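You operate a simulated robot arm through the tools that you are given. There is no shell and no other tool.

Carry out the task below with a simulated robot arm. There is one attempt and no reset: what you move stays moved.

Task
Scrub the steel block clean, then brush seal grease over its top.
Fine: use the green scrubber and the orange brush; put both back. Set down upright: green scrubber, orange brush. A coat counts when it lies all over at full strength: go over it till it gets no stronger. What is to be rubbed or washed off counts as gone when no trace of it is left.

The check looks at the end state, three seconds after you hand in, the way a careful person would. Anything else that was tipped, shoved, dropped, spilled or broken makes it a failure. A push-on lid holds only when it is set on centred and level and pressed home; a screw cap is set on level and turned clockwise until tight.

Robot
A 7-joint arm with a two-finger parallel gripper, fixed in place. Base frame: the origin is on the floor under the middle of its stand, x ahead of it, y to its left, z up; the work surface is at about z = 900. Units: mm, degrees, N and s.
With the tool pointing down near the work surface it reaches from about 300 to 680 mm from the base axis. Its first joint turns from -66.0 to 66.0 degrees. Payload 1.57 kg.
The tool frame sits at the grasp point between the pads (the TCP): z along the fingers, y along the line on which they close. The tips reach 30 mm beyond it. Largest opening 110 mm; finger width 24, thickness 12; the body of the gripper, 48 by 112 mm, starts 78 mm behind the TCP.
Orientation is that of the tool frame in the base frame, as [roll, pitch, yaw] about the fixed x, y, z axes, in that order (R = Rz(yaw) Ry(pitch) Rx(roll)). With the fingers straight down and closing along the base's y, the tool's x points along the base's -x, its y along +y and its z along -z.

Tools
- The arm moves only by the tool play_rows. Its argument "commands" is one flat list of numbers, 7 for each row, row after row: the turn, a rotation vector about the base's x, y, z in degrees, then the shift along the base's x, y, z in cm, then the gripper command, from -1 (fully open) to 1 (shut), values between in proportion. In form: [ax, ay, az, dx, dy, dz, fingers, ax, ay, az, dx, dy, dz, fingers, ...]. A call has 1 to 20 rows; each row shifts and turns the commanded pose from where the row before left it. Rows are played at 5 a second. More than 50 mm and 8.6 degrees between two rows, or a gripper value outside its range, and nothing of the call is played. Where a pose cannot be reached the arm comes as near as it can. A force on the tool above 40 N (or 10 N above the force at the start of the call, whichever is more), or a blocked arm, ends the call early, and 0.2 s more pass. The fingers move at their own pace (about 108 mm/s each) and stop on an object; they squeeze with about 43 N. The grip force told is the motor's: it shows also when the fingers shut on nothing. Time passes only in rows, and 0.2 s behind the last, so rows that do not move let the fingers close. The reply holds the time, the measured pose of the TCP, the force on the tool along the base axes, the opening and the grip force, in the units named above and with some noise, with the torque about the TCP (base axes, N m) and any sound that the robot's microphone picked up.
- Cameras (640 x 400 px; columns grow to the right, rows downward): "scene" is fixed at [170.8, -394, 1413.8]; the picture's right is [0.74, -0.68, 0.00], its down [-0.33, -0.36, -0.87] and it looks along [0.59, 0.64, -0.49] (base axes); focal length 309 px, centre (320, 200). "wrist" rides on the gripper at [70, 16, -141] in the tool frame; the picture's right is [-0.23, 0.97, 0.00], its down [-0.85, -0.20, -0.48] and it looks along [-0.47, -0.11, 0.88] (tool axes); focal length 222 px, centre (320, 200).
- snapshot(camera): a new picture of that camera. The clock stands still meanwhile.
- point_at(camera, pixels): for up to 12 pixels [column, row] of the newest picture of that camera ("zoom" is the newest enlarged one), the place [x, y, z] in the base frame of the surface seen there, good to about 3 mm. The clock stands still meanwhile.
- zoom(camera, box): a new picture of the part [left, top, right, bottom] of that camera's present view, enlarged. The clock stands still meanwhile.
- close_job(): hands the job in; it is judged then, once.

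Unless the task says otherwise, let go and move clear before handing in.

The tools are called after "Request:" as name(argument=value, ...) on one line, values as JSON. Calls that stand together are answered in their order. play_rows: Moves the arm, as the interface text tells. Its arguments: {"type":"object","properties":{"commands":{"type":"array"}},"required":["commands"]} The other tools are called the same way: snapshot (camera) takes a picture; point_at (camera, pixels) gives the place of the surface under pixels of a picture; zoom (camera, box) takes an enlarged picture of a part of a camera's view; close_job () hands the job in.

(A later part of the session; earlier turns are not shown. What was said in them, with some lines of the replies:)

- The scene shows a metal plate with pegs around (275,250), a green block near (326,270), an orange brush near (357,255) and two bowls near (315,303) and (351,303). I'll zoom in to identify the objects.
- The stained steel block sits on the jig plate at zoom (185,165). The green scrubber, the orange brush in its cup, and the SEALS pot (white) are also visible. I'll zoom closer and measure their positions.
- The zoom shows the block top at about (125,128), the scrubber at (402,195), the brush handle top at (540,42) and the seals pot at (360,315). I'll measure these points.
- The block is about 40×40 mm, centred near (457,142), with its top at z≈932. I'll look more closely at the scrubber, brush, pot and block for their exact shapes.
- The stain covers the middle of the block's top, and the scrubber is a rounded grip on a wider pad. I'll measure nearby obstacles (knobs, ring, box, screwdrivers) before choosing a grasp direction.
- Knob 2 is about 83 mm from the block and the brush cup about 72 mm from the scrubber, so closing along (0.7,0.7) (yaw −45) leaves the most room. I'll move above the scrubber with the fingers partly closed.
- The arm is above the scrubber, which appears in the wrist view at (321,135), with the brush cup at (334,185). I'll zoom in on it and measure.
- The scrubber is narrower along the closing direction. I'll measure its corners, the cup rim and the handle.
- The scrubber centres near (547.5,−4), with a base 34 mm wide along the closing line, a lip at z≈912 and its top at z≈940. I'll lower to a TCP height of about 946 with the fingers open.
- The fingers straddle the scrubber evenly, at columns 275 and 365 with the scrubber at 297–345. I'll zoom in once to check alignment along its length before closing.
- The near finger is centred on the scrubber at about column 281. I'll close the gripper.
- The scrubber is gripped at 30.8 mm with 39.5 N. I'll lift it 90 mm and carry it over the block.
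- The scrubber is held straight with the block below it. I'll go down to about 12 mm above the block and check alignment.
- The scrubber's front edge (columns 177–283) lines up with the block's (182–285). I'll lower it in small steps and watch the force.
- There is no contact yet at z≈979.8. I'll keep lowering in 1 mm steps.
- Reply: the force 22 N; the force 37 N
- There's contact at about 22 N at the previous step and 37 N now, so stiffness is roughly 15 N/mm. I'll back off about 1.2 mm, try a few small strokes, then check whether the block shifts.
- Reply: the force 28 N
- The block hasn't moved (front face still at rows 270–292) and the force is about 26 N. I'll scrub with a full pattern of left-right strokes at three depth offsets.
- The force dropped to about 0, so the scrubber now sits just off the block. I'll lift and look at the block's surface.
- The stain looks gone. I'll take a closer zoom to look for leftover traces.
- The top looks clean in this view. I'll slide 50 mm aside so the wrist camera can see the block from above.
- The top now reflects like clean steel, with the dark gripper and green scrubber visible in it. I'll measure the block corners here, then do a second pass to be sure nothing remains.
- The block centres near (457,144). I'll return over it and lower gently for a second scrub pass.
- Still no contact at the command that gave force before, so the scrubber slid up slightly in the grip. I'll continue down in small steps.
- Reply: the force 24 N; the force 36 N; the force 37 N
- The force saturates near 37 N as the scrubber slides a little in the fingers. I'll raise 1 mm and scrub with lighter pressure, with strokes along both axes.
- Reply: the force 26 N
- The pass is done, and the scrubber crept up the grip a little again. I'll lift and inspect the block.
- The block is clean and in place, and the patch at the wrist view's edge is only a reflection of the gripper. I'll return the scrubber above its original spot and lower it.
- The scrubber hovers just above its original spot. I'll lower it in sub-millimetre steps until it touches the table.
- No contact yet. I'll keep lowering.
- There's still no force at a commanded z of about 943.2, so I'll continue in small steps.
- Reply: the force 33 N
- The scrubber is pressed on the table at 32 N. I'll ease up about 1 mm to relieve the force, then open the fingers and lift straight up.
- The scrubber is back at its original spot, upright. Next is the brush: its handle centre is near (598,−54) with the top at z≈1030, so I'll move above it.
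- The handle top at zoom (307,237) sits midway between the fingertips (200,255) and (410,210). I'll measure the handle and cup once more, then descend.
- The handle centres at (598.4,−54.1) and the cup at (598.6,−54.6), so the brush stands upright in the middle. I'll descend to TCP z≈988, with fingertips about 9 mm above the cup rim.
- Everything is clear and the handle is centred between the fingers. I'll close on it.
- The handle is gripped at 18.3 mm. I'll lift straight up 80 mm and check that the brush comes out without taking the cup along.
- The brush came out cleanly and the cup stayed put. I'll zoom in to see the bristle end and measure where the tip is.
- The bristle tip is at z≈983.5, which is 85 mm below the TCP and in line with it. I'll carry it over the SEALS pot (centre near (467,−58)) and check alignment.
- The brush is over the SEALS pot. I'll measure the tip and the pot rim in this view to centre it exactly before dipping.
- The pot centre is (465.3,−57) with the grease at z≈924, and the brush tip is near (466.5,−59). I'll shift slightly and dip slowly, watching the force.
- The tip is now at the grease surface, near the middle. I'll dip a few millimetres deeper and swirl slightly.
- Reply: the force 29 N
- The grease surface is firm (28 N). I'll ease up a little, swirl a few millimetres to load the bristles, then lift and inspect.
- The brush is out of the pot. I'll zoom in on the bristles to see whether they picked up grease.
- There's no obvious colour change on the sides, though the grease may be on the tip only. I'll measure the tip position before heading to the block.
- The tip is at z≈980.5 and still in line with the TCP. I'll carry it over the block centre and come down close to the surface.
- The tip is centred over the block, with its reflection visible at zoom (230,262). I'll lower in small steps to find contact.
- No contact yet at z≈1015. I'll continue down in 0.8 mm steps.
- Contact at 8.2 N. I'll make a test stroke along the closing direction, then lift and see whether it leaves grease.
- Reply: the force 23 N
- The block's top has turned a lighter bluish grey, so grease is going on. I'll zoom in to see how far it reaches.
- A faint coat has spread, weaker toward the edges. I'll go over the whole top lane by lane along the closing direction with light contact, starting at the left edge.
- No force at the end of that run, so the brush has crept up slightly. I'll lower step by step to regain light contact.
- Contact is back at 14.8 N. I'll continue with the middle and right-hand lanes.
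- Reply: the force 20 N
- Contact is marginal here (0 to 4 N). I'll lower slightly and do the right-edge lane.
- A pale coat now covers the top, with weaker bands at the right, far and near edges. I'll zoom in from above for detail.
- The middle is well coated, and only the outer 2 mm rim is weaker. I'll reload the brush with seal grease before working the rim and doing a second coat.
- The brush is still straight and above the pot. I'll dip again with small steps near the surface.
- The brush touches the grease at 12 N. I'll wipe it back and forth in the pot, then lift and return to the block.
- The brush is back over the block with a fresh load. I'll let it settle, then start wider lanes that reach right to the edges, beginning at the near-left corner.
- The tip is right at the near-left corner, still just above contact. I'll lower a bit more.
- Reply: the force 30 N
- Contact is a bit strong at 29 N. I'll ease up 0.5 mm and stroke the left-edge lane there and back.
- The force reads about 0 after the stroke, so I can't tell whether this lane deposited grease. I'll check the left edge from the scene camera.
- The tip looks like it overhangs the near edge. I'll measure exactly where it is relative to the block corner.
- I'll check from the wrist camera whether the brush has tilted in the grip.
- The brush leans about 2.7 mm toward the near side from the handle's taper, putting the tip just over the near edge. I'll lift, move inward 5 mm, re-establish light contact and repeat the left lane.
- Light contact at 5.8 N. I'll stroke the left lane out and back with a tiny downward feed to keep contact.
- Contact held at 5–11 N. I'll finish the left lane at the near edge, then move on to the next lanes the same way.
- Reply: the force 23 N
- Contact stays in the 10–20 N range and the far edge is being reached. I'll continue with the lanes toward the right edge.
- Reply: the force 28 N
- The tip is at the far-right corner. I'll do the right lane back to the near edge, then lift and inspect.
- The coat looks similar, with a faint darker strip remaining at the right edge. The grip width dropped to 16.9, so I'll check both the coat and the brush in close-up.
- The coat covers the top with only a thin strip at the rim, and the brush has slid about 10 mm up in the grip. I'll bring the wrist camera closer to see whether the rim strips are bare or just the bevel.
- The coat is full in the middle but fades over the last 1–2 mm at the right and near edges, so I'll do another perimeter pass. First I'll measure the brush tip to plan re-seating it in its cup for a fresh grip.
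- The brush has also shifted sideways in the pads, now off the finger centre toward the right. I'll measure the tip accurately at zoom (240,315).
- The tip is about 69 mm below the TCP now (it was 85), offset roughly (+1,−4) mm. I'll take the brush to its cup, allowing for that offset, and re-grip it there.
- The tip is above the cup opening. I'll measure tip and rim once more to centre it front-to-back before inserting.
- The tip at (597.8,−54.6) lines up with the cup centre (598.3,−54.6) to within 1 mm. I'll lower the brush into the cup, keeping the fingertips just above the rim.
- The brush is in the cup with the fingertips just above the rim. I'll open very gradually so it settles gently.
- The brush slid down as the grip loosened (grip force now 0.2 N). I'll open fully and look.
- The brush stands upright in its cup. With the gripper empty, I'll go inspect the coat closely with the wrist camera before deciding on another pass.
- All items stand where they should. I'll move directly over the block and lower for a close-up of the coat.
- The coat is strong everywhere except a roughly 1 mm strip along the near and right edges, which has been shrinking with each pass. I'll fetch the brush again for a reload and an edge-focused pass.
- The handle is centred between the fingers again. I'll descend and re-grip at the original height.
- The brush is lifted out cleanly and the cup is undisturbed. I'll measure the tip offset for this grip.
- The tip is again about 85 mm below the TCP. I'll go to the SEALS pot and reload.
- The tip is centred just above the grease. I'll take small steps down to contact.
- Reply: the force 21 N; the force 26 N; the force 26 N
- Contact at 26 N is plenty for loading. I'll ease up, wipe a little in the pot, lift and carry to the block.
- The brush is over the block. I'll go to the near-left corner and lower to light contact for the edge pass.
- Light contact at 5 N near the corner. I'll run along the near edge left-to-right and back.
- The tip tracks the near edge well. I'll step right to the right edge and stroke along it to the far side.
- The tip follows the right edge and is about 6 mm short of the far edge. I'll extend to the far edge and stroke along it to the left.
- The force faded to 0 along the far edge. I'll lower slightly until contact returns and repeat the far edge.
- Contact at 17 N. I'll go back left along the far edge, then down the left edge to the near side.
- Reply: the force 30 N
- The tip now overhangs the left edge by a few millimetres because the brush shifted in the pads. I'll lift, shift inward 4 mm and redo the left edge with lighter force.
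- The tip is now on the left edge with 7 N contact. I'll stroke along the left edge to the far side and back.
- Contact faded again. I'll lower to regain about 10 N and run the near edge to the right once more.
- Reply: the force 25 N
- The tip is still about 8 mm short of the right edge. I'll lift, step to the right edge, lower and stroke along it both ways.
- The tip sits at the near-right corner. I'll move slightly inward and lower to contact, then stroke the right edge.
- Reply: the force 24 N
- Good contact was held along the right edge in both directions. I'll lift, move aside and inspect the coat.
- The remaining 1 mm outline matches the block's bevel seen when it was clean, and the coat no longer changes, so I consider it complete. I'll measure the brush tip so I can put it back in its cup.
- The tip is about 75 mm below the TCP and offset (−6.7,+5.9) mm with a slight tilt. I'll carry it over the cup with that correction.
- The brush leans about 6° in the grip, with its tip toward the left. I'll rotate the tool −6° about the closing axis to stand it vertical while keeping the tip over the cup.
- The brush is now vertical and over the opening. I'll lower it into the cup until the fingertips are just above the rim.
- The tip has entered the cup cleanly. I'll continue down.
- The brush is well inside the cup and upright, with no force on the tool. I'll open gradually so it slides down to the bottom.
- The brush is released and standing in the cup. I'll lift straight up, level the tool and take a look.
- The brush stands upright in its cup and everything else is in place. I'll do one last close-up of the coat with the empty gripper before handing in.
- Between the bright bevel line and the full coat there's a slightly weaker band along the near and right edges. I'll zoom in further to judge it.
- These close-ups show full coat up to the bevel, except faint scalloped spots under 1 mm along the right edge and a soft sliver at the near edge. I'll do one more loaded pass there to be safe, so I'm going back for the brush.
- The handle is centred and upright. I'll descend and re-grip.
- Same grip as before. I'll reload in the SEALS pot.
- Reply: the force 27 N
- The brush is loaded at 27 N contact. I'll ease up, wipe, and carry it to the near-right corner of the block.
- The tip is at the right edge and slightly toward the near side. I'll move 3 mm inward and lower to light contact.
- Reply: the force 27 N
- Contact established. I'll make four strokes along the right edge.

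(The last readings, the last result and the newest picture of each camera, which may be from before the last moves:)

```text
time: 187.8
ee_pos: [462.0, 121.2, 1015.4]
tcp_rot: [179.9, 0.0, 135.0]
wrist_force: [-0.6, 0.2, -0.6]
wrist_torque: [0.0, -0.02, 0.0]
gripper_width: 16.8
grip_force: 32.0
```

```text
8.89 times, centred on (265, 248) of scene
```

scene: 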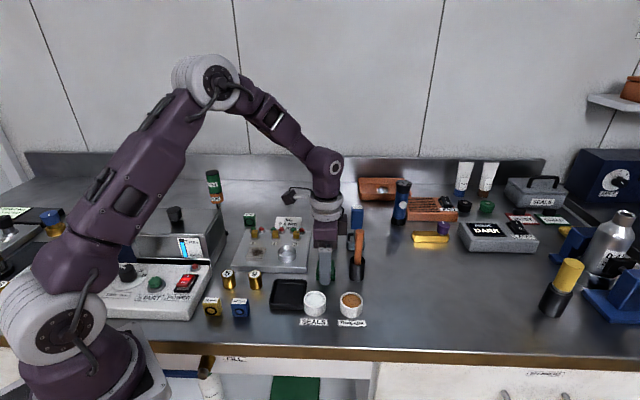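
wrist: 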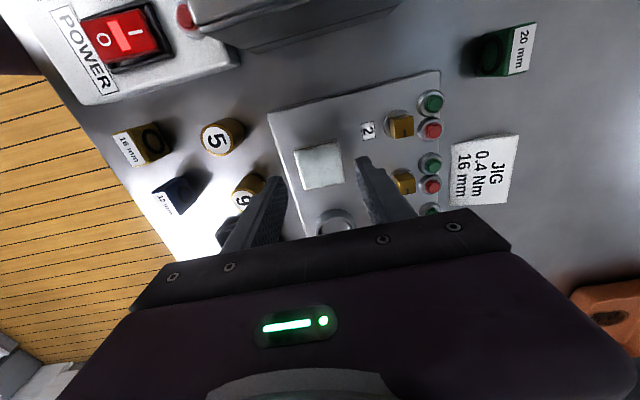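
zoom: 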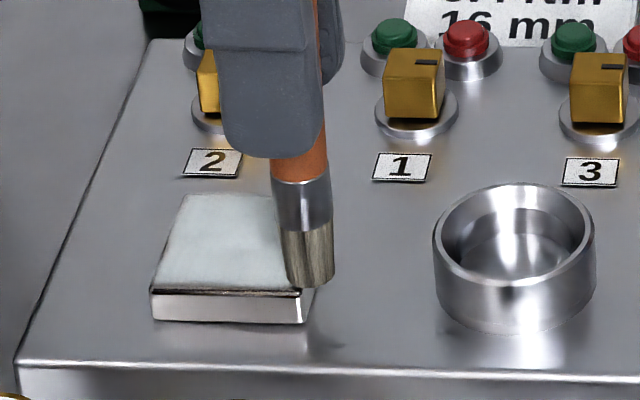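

The tip is 1 mm outside the right edge and contact faded. I'll shift inward 2 mm and lower to regain contact.

Request:
play_rows(commands=[0, 0, 0, -0.15, 0.15, -0.07, 1, 0, 0, 0, 0, 0, 0, 1])

Request:
play_rows(commands=[0, 0, 0, 0, 0, -0.06, 1, 0, 0, 0, 0, 0, 0, 1])

Request:
play_rows(commands=[0, 0, 0, 0.5, 0.5, -0.02, 1, 0, 0, 0, 0.5, 0.5, -0.01, 1, 0, 0, 0, 0.5, 0.5, -0.01, 1, 0, 0, 0, 0.5, 0.5, -0.01, 1, 0, 0, 0, 0.5, 0.5, -0.01, 1, 0, 0, 0, 0, 0, 0, 1])

Request:
play_rows(commands=[0, 0, 0, -0.5, -0.5, -0.01, 1, 0, 0, 0, -0.5, -0.5, -0.01, 1, 0, 0, 0, -0.5, -0.5, -0.01, 1, 0, 0, 0, -0.5, -0.5, -0.01, 1, 0, 0, 0, -0.6, -0.6, -0.01, 1, 0, 0, 0, 0, 0, 0, 1])

Request:
zoom(camera="scene", box=[240, 225, 290, 270])

```text
time: 188.4
ee_pos: [460.6, 123.1, 1014.5]
tcp_rot: [180.0, 0.0, 135.1]
wrist_force: [0.7, -0.4, -0.2]
wrist_torque: [0.02, -0.01, 0.01]
gripper_width: 17.2
grip_force: 31.9
```

```text
time: 189.0
ee_pos: [460.0, 123.7, 1013.2]
tcp_rot: [179.9, 0.0, 135.0]
wrist_force: [0.6, -0.4, 8.6]
wrist_torque: [-0.06, -0.01, -0.01]
gripper_width: 17.2
grip_force: 31.6
```

```text
time: 190.4
ee_pos: [483.8, 146.4, 1011.4]
tcp_rot: [180.0, 0.0, 135.0]
wrist_force: [-6.8, -5.3, 26.5]
wrist_torque: [-0.45, 0.58, 0.01]
gripper_width: 17.3
grip_force: 32.5
```

```text
time: 191.8
ee_pos: [458.0, 121.2, 1010.5]
tcp_rot: [-180.0, 0.0, 135.0]
wrist_force: [2.2, 3.6, 13.1]
wrist_torque: [0.23, -0.23, -0.01]
gripper_width: 17.4
grip_force: 31.8
```

```text
8.89 times, centred on (265, 248) of scene
```

zoom: 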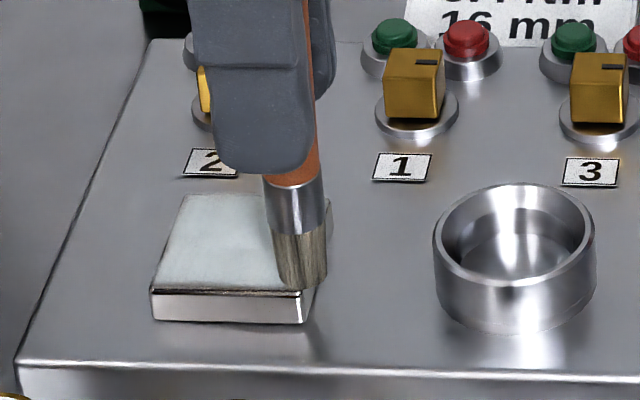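

Good contact along the right edge this time. I'll move out to the near edge and stroke along it to the left.

Request:
play_rows(commands=[0, 0, 0, -0.35, -0.35, 0, 1, 0, 0, 0, -0.45, 0.45, 0, 1, 0, 0, 0, -0.45, 0.45, 0, 1, 0, 0, 0, -0.45, 0.45, 0, 1, 0, 0, 0, -0.45, 0.45, 0, 1, 0, 0, 0, -0.45, 0.45, 0, 1, 0, 0, 0, 0, 0, 0, 1])

Request:
zoom(camera="scene", box=[240, 225, 290, 270])

```text
time: 193.4
ee_pos: [430.3, 140.5, 1012.0]
tcp_rot: [180.0, 0.0, 135.0]
wrist_force: [-0.3, 0.5, 0.0]
wrist_torque: [0.01, -0.03, -0.05]
gripper_width: 17.0
grip_force: 32.1
```

```text
8.89 times, centred on (265, 248) of scene
```

zoom: 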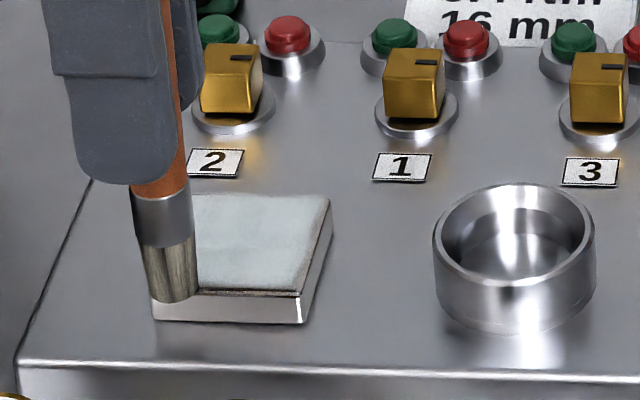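

The tip is along the near edge but contact faded again. I'll shift 2 mm inward, lower to contact and stroke back to the right.

Request:
play_rows(commands=[0, 0, 0, -0.14, 0.4, 0.2, 1, 0, 0, 0, 0, 0, -0.27, 1, 0, 0, 0, 0, 0, 0, 1])

Request:
play_rows(commands=[0, 0, 0, 0, 0, -0.06, 1, 0, 0, 0, 0, 0, 0, 1])

Request:
play_rows(commands=[0, 0, 0, 0, 0, -0.06, 1, 0, 0, 0, 0, 0, 0, 1])

```text
time: 194.2
ee_pos: [431.0, 144.4, 1011.2]
tcp_rot: [179.9, 0.0, 135.0]
wrist_force: [-1.8, 2.8, 15.6]
wrist_torque: [0.17, 0.13, -0.02]
gripper_width: 17.3
grip_force: 32.3
```

```text
time: 194.8
ee_pos: [431.3, 143.1, 1011.8]
tcp_rot: [179.9, 0.0, 135.0]
wrist_force: [-1.6, 2.4, 25.7]
wrist_torque: [0.16, 0.06, 0.04]
gripper_width: 17.2
grip_force: 31.8
```

```text
time: 195.4
ee_pos: [431.0, 144.3, 1010.0]
tcp_rot: [179.9, 0.0, 135.0]
wrist_force: [2.5, -2.1, 26.7]
wrist_torque: [-0.11, -0.19, 0.0]
gripper_width: 17.1
grip_force: 32.1
```

Contact at 26 N. I'll stroke right along the near edge.

Request:
play_rows(commands=[0, 0, 0, 0.5, -0.5, 0.03, 1, 0, 0, 0, 0.5, -0.5, 0, 1, 0, 0, 0, 0.5, -0.5, 0, 1, 0, 0, 0, 0.5, -0.5, 0, 1, 0, 0, 0, 0.5, -0.5, 0, 1, 0, 0, 0, 0, 0, 0, 1])

Request:
zoom(camera="scene", box=[240, 225, 290, 270])

```text
time: 196.8
ee_pos: [456.3, 119.1, 1010.0]
tcp_rot: [179.9, 0.0, 135.0]
wrist_force: [-0.2, 0.3, -0.4]
wrist_torque: [-0.02, 0.01, -0.03]
gripper_width: 17.1
grip_force: 32.0
```

```text
8.89 times, centred on (265, 248) of scene
```

zoom: 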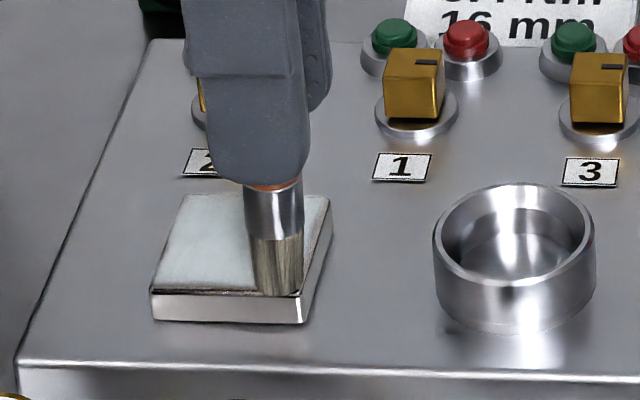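

The tip is near the right end of the near edge. I'll lower slightly and finish the corner, then go up the right edge once more.

Request:
play_rows(commands=[0, 0, 0, 0, 0, -0.08, 1, 0, 0, 0, 0, 0, 0, 1])

Request:
play_rows(commands=[0, 0, 0, 0.2, -0.2, -0.03, 1, 0, 0, 0, 0.25, -0.25, 0, 1, 0, 0, 0, 0, 0, 0, 1])

Request:
play_rows(commands=[0, 0, 0, 0.5, 0.5, -0.01, 1, 0, 0, 0, 0.5, 0.5, -0.01, 1, 0, 0, 0, 0.5, 0.5, -0.01, 1, 0, 0, 0, 0.5, 0.5, -0.01, 1, 0, 0, 0, 0.5, 0.5, -0.01, 1, 0, 0, 0, 0.3, 0.3, 0, 1, 0, 0, 0, 0, 0, 0, 1])

Request:
zoom(camera="scene", box=[240, 225, 290, 270])

```text
time: 197.4
ee_pos: [456.3, 119.1, 1009.2]
tcp_rot: [-180.0, 0.1, 134.9]
wrist_force: [0.0, -0.4, 0.0]
wrist_torque: [-0.03, 0.02, 0.02]
gripper_width: 17.1
grip_force: 32.7
```

```text
time: 198.2
ee_pos: [460.8, 114.8, 1009.2]
tcp_rot: [180.0, 0.0, 134.9]
wrist_force: [-0.6, -0.2, 0.4]
wrist_torque: [0.02, 0.01, 0.0]
gripper_width: 16.9
grip_force: 32.0
```

```text
time: 199.8
ee_pos: [486.9, 143.4, 1009.1]
tcp_rot: [-179.9, 0.0, 135.0]
wrist_force: [-0.8, 0.1, 0.1]
wrist_torque: [0.01, 0.0, 0.0]
gripper_width: 17.0
grip_force: 31.8
```

```text
8.89 times, centred on (265, 248) of scene
```

zoom: 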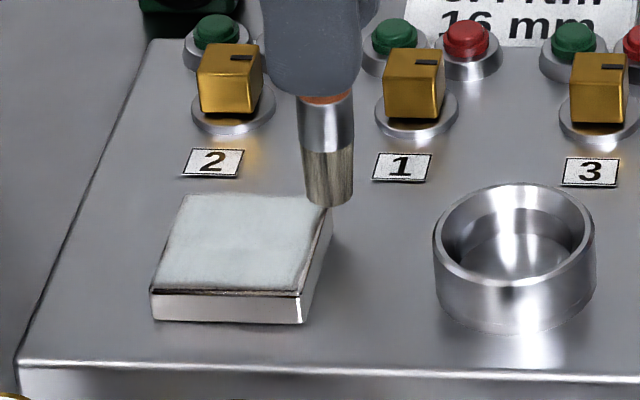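

There was no force on that last stroke. I'll zoom on the right and near edges to see whether the earlier strokes filled the spots.

Request:
play_rows(commands=[0, 0, 0, 0, 0, 1.5, 1, 0, 0, 0, 0, 0, 3.0, 1, 0, 0, 0, 0.3, -1.5, 0, 1, 0, 0, 0, 0.3, -2.5, 0, 1, 0, 0, 0, 0, 0, 0, 1])

Request:
zoom(camera="scene", box=[250, 242, 280, 264])

Request:
snapshot(camera="wrist")

Request:
zoom(camera="wrist", box=[294, 54, 350, 114])

```text
time: 201.0
ee_pos: [497.7, 101.8, 1052.4]
tcp_rot: [-179.9, 0.0, 135.0]
wrist_force: [0.9, 0.1, -0.8]
wrist_torque: [-0.03, 0.0, 0.02]
gripper_width: 17.0
grip_force: 31.4
```

```text
16.00 times, centred on (265, 253) of scene
```

zoom: 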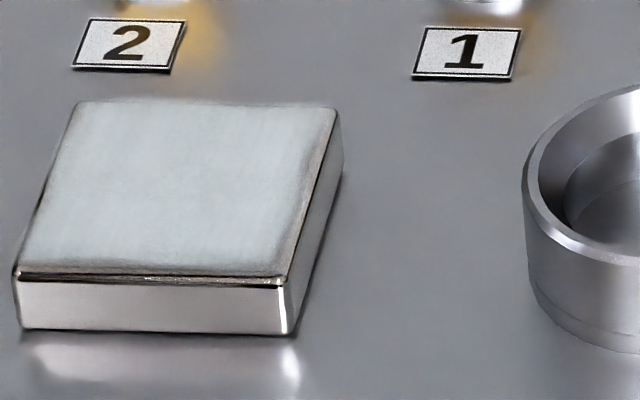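

```text
taken
```

wrist: 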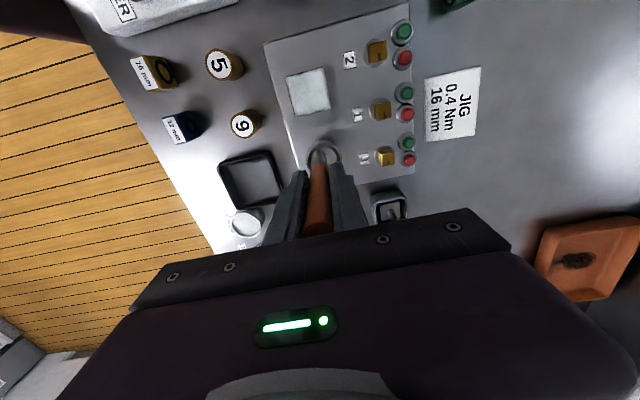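

```text
6.67 times, centred on (322, 84) of wrist
```

zoom: 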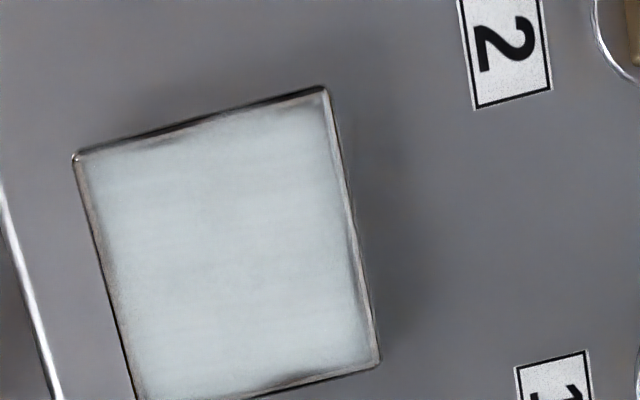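

The edge outline is unchanged by these extra loaded strokes, so the coat has reached its final strength and what remains is the rounded bevel. I'll measure the brush tip and return it to its cup.

Request:
zoom(camera="scene", box=[265, 200, 315, 260])

```text
6.67 times, centred on (290, 230) of scene
```

zoom: 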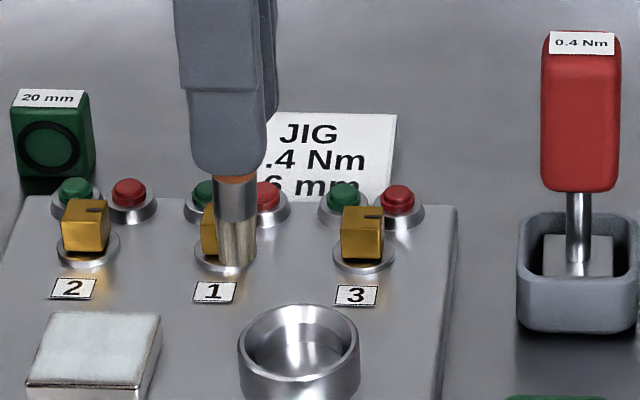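

Request:
point_at(camera="zoom", pixels=[[237, 262], [237, 250], [224, 248], [252, 248], [237, 225], [236, 200], [230, 150], [195, 150], [265, 150]])

```text
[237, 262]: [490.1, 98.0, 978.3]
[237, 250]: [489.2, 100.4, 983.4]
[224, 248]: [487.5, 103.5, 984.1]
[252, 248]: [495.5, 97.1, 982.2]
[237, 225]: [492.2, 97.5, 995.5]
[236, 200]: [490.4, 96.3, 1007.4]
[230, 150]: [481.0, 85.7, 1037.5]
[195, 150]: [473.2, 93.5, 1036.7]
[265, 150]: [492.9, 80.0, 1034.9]
```

The tip is centred under the TCP with only about a 2° lean. I'll carry it over the cup and check.

Request:
play_rows(commands=[0, 0, 0, 0, 0, 3.2, 1, 0, 0, 0, 2.086, -3.17, 0, 1, 0, 0, 0, 2.086, -3.17, 0, 1, 0, 0, 0, 2.086, -3.17, 0, 1, 0, 0, 0, 2.086, -3.17, 0, 1, 0, 0, 0, 2.086, -3.17, 0, 1, 0, 0, 0, 0, 0, -2.5, 1, 0, 0, 0, 0, 0, -2.0, 1, 0, 0, 0, 0, 0, 0, 1])

Request:
zoom(camera="scene", box=[335, 230, 380, 285])

Request:
zoom(camera="wrist", box=[260, 110, 380, 230])

```text
time: 203.0
ee_pos: [598.2, -57.6, 1040.6]
tcp_rot: [180.0, 0.0, 135.0]
wrist_force: [-0.3, 0.5, -0.4]
wrist_torque: [-0.01, -0.05, -0.03]
gripper_width: 17.1
grip_force: 32.2
```

```text
7.27 times, centred on (358, 258) of scene
```

zoom: 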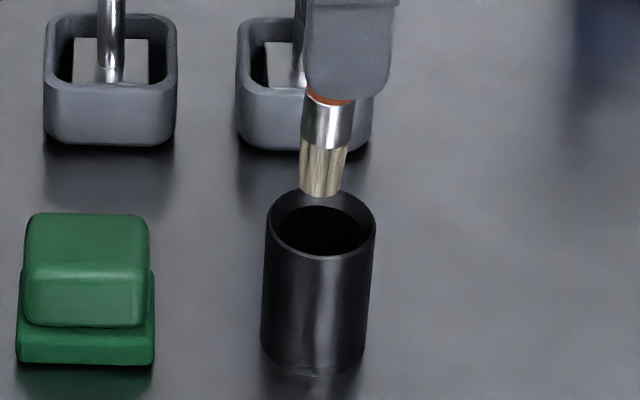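

```text
3.33 times, centred on (320, 170) of wrist
```

zoom: 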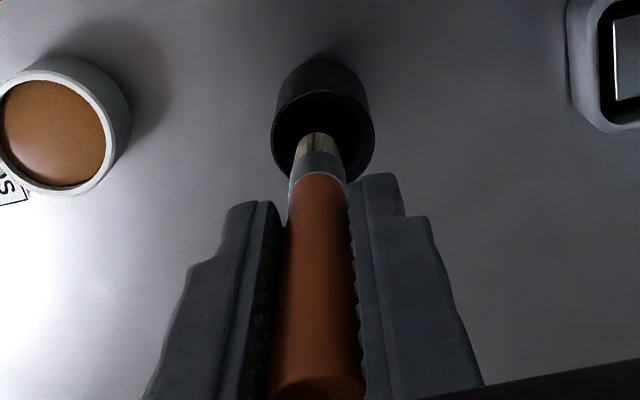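

The tip sits above the cup opening, almost centred. I'll lower it in with a 1 mm correction.

Request:
play_rows(commands=[0, 0, 0, 0.08, -0.08, -1.5, 1, 0, 0, 0, 0, 0, -1.0, 1, 0, 0, 0, 0, 0, 0, 1])

Request:
zoom(camera="scene", box=[335, 230, 380, 285])

```text
time: 203.8
ee_pos: [598.1, -56.6, 1016.4]
tcp_rot: [180.0, 0.0, 135.1]
wrist_force: [0.8, 0.1, -0.8]
wrist_torque: [0.0, 0.01, -0.01]
gripper_width: 16.6
grip_force: 31.9
```

```text
7.27 times, centred on (358, 258) of scene
```

zoom: 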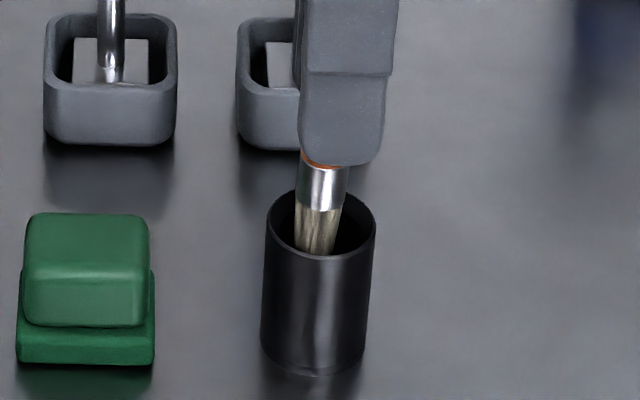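

The tip is inside the cup. I'll lower the rest of the way with the fingertips just above the rim, then release gradually.

Request:
play_rows(commands=[0, 0, 0, 0.08, -0.08, -1.2, 1, 0, 0, 0, 0, 0, -1.0, 1, 0, 0, 0, 0, 0, -0.7, 1, 0, 0, 0, 0, 0, 0, 1])

Request:
play_rows(commands=[0, 0, 0, 0, 0, 0, 0.71, 0, 0, 0, 0, 0, 0, 0.7, 0, 0, 0, 0, 0, 0, 0.69, 0, 0, 0, 0, 0, 0, 0.68, 0, 0, 0, 0, 0, 0, 0.67, 0, 0, 0, 0, 0, 0, 0.66, 0, 0, 0, 0, 0, 0, 0.65])

Request:
play_rows(commands=[0, 0, 0, 0, 0, 0, 0.6, 0, 0, 0, 0, 0, 0, 0.4, 0, 0, 0, 0, 0, 0, 0.1, 0, 0, 0, 0, 0, 0, -0.05, 0, 0, 0, 0, 0, 0, -0.05])

Request:
zoom(camera="wrist", box=[250, 80, 390, 220])

```text
time: 204.8
ee_pos: [600.8, -57.7, 987.7]
tcp_rot: [180.0, 0.0, 134.9]
wrist_force: [-0.2, -0.5, -0.5]
wrist_torque: [0.02, -0.01, 0.02]
gripper_width: 16.9
grip_force: 31.7
```

```text
time: 206.4
ee_pos: [601.3, -56.7, 987.8]
tcp_rot: [180.0, 0.0, 135.0]
wrist_force: [0.6, -0.5, 0.5]
wrist_torque: [0.0, -0.01, -0.05]
gripper_width: 18.8
grip_force: 0.1
```

```text
time: 207.6
ee_pos: [600.0, -59.0, 987.5]
tcp_rot: [-180.0, 0.0, 135.0]
wrist_force: [0.5, 0.9, -0.1]
wrist_torque: [0.04, 0.01, -0.03]
gripper_width: 57.6
grip_force: 0.1
```

```text
2.86 times, centred on (320, 150) of wrist
```

zoom: 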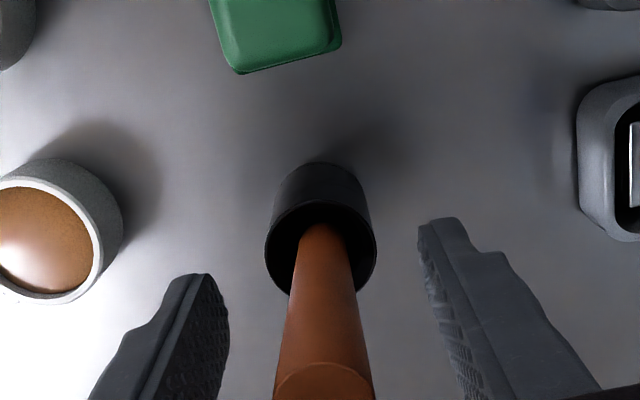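

The brush is free and standing in its cup. I'll lift straight up, clear the area, and check the whole scene.

Request:
play_rows(commands=[0, 0, 0, 0, 0, 2.0, -0.05, 0, 0, 0, 0, 0, 3.0, -0.05, 0, 0, 0, 0, 0, 4.0, -0.05, 0, 0, 0, 0, 0, 4.0, -0.05, 0, 0, 0, 0, 0, 4.0, -0.05, 0, 0, 0, -2.0, 2.5, 3.0, -0.05, 0, 0, 0, -2.5, 3.0, 2.0, -0.05, 0, 0, 0, 0, 0, 0, -0.05])

Request:
snapshot(camera="scene")

Request:
zoom(camera="scene", box=[200, 200, 400, 330])

Request:
zoom(camera="scene", box=[310, 215, 380, 290])

Request:
zoom(camera="scene", box=[246, 236, 286, 270])

```text
time: 209.4
ee_pos: [553.9, -3.9, 1205.2]
tcp_rot: [-179.9, 0.0, 135.0]
wrist_force: [-0.1, -0.7, -0.2]
wrist_torque: [-0.02, -0.04, -0.03]
gripper_width: 58.0
grip_force: 0.1
```

```text
taken
```

scene: 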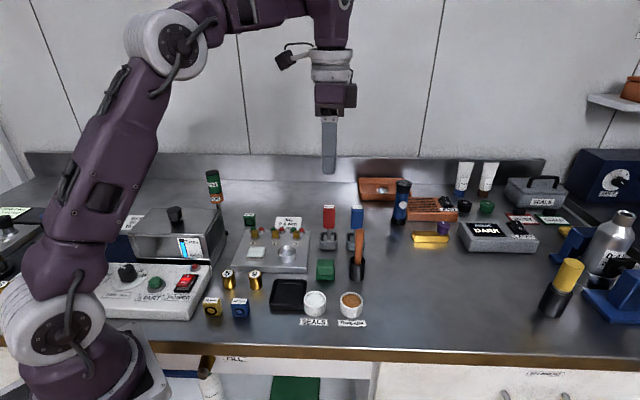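

```text
3.08 times, centred on (300, 265) of scene
```

zoom: 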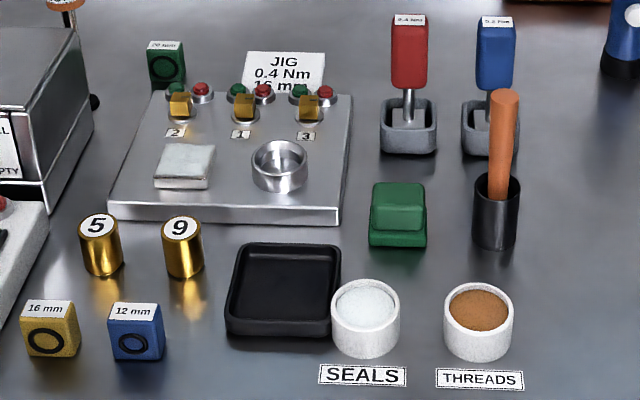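

```text
5.33 times, centred on (345, 252) of scene
```

zoom: 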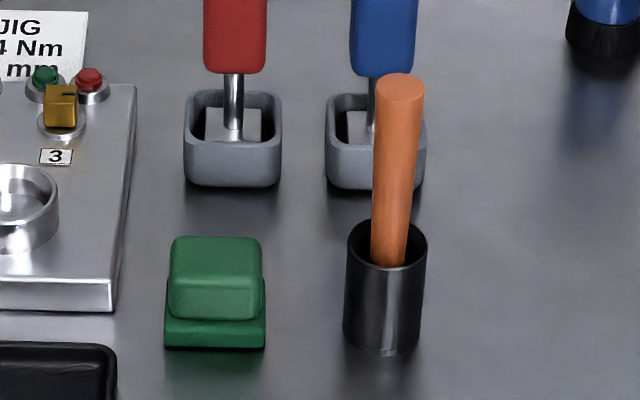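

```text
11.76 times, centred on (266, 253) of scene
```

zoom: 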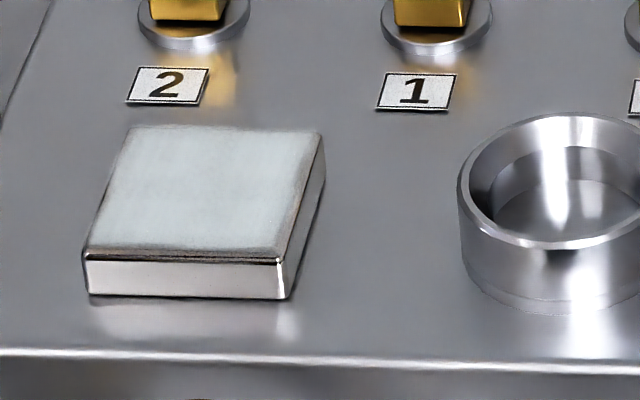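

All objects match their original positions: scrubber at (398,215), brush upright in its cup, pots and block unmoved. I'll take one final close-up of the edges from above to confirm the coat before handing in.

Request:
play_rows(commands=[0, 0, 0, -2.45, 3.7, -2.0, -0.05, 0, 0, 0, -2.45, 3.7, -2.0, -0.05, 0, 0, 0, -2.45, 3.7, -2.0, -0.05, 0, 0, 0, -2.45, 3.7, -2.0, -0.05, 0, 0, 0, 0, 0, -4.5, -0.05, 0, 0, 0, 0, 0, -4.5, -0.05, 0, 0, 0, 0, 0, -4.5, -0.05, 0, 0, 0, 0, 0, 0, -0.05])

Request:
snapshot(camera="wrist")

Request:
zoom(camera="wrist", box=[288, 138, 346, 194])

```text
time: 211.2
ee_pos: [452.9, 145.0, 990.9]
tcp_rot: [-180.0, 0.0, 135.1]
wrist_force: [0.7, -0.7, -0.1]
wrist_torque: [0.03, -0.02, 0.0]
gripper_width: 57.7
grip_force: 0.0
```

```text
taken
```

wrist: 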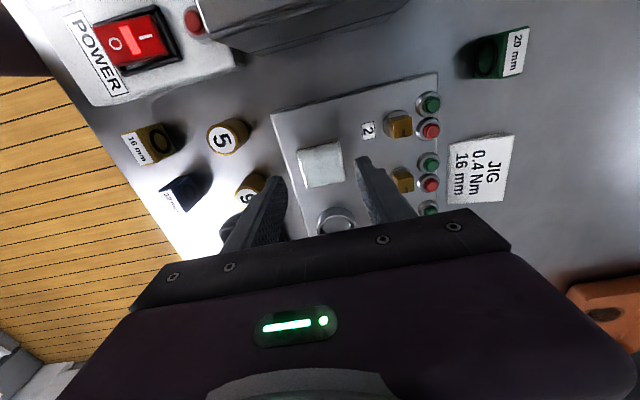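

```text
7.14 times, centred on (317, 166) of wrist
```

zoom: 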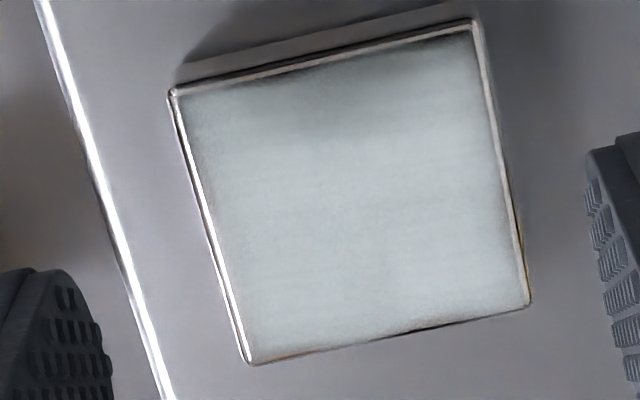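

Request:
zoom(camera="wrist", box=[320, 164, 346, 190])

Request:
zoom(camera="wrist", box=[300, 166, 326, 192])

Request:
zoom(camera="wrist", box=[294, 145, 320, 171])

Request:
zoom(camera="wrist", box=[318, 138, 344, 164])

```text
15.38 times, centred on (333, 177) of wrist
```

zoom: 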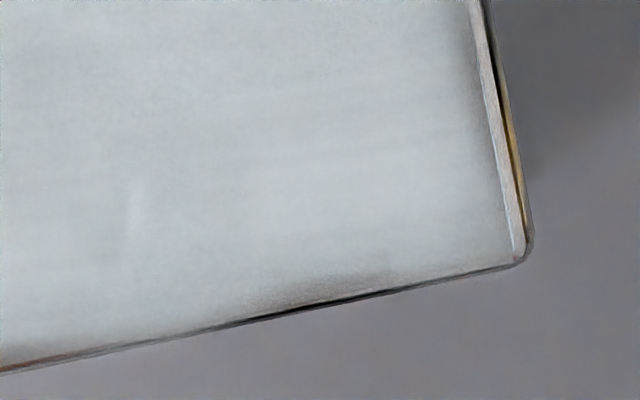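

```text
15.38 times, centred on (313, 179) of wrist
```

zoom: 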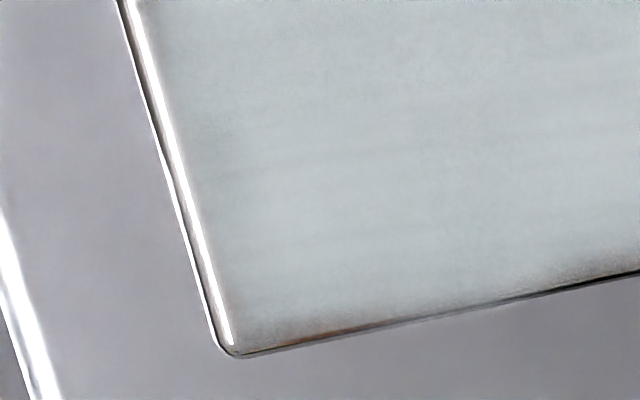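

```text
15.38 times, centred on (307, 158) of wrist
```

zoom: 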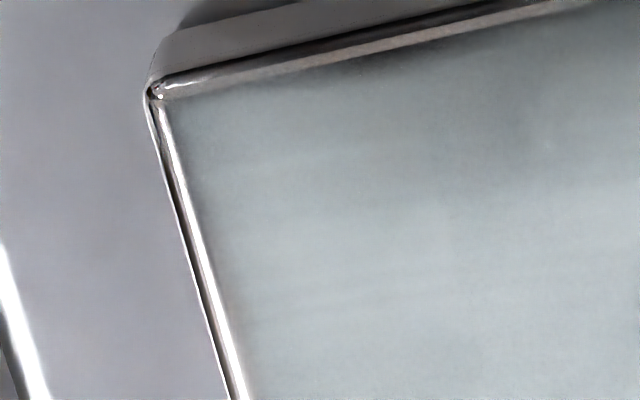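

```text
15.38 times, centred on (331, 151) of wrist
```

zoom: 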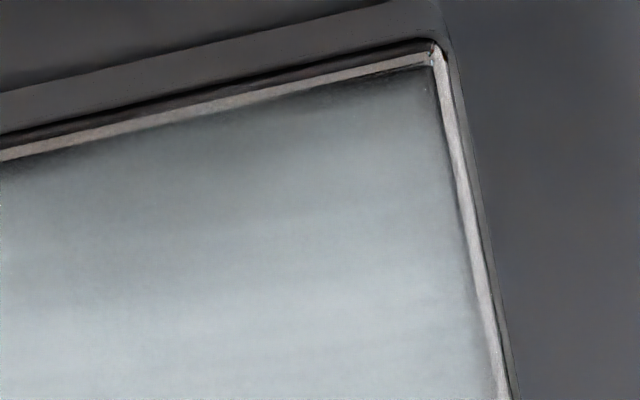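

The coat reaches the bevel on all sides at full, even strength, and only hairline slivers remain at the rounded edge. I'll raise the arm clear and then hand in.

Request:
play_rows(commands=[0, 0, 0, 0, 0, 4.0, -0.05, 0, 0, 0, 0, 0, 4.5, -0.05, 0, 0, 0, 0, 0, 4.5, -0.05, 0, 0, 0, 0, 0, 4.5, -0.05, 0, 0, 0, 0, 0, 4.0, -0.05, 0, 0, 0, 0, 0, 0, -0.05, 0, 0, 0, 0, 0, 0, -0.05])

Request:
snapshot(camera="scene")

Request:
zoom(camera="scene", box=[200, 200, 400, 330])

```text
time: 212.8
ee_pos: [456.2, 148.2, 1203.7]
tcp_rot: [-180.0, 0.0, 135.0]
wrist_force: [-0.4, -0.1, 0.7]
wrist_torque: [-0.02, 0.01, 0.01]
gripper_width: 58.0
grip_force: 0.1
```

```text
taken
```

scene: 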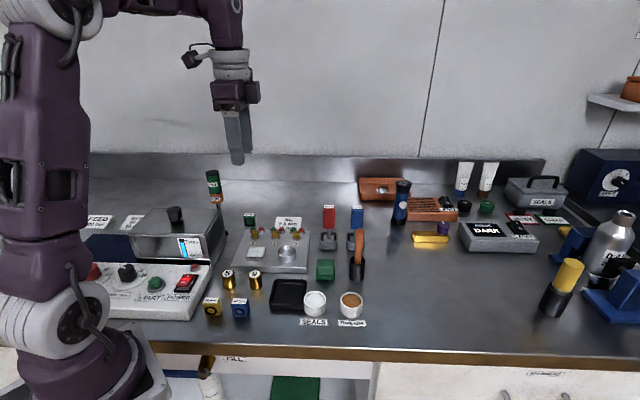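

```text
3.08 times, centred on (300, 265) of scene
```

zoom: 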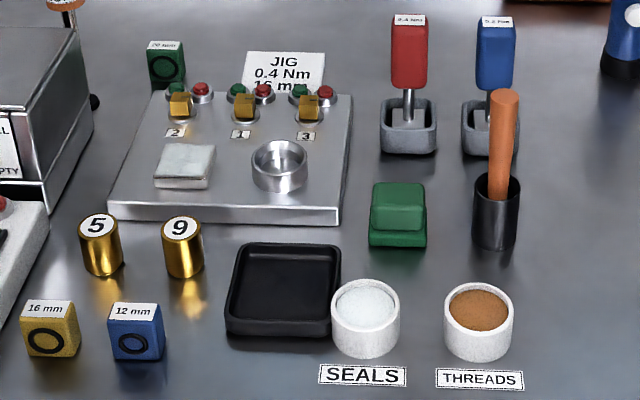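

The final picture shows the block coated at zoom (185,165), the scrubber upright at (398,215), the brush upright in its cup at (497,170), and nothing else moved. The arm is clear, so I'm handing in.

Request:
close_job()

```text
The job is handed in.
```

The steel block is scrubbed clean and its top is coated with grease from the SEALS pot, and I've handed the job in. The result of the check hasn't come back.

- **Scrubbing:** two passes with the green scrubber. I could see no trace of the stain afterwards.
- **Grease coat:** I went over the top in repeated passes, reloading the brush between them. The last pass made almost no visible difference. The coat is even across the top, but close-ups still show a hairline fade, under about 1 mm, along parts of the right and near edges. I took that to be the block's rounded edge, but I can't rule out a slightly thin coat there.
- **Tools and surroundings:** the scrubber is upright where it started and the orange brush is standing in its cup. The brush crept up in the gripper while brushing, so each time I put it back it slid the last few millimetres down into the cup. In the final pictures nothing else on the bench had moved.
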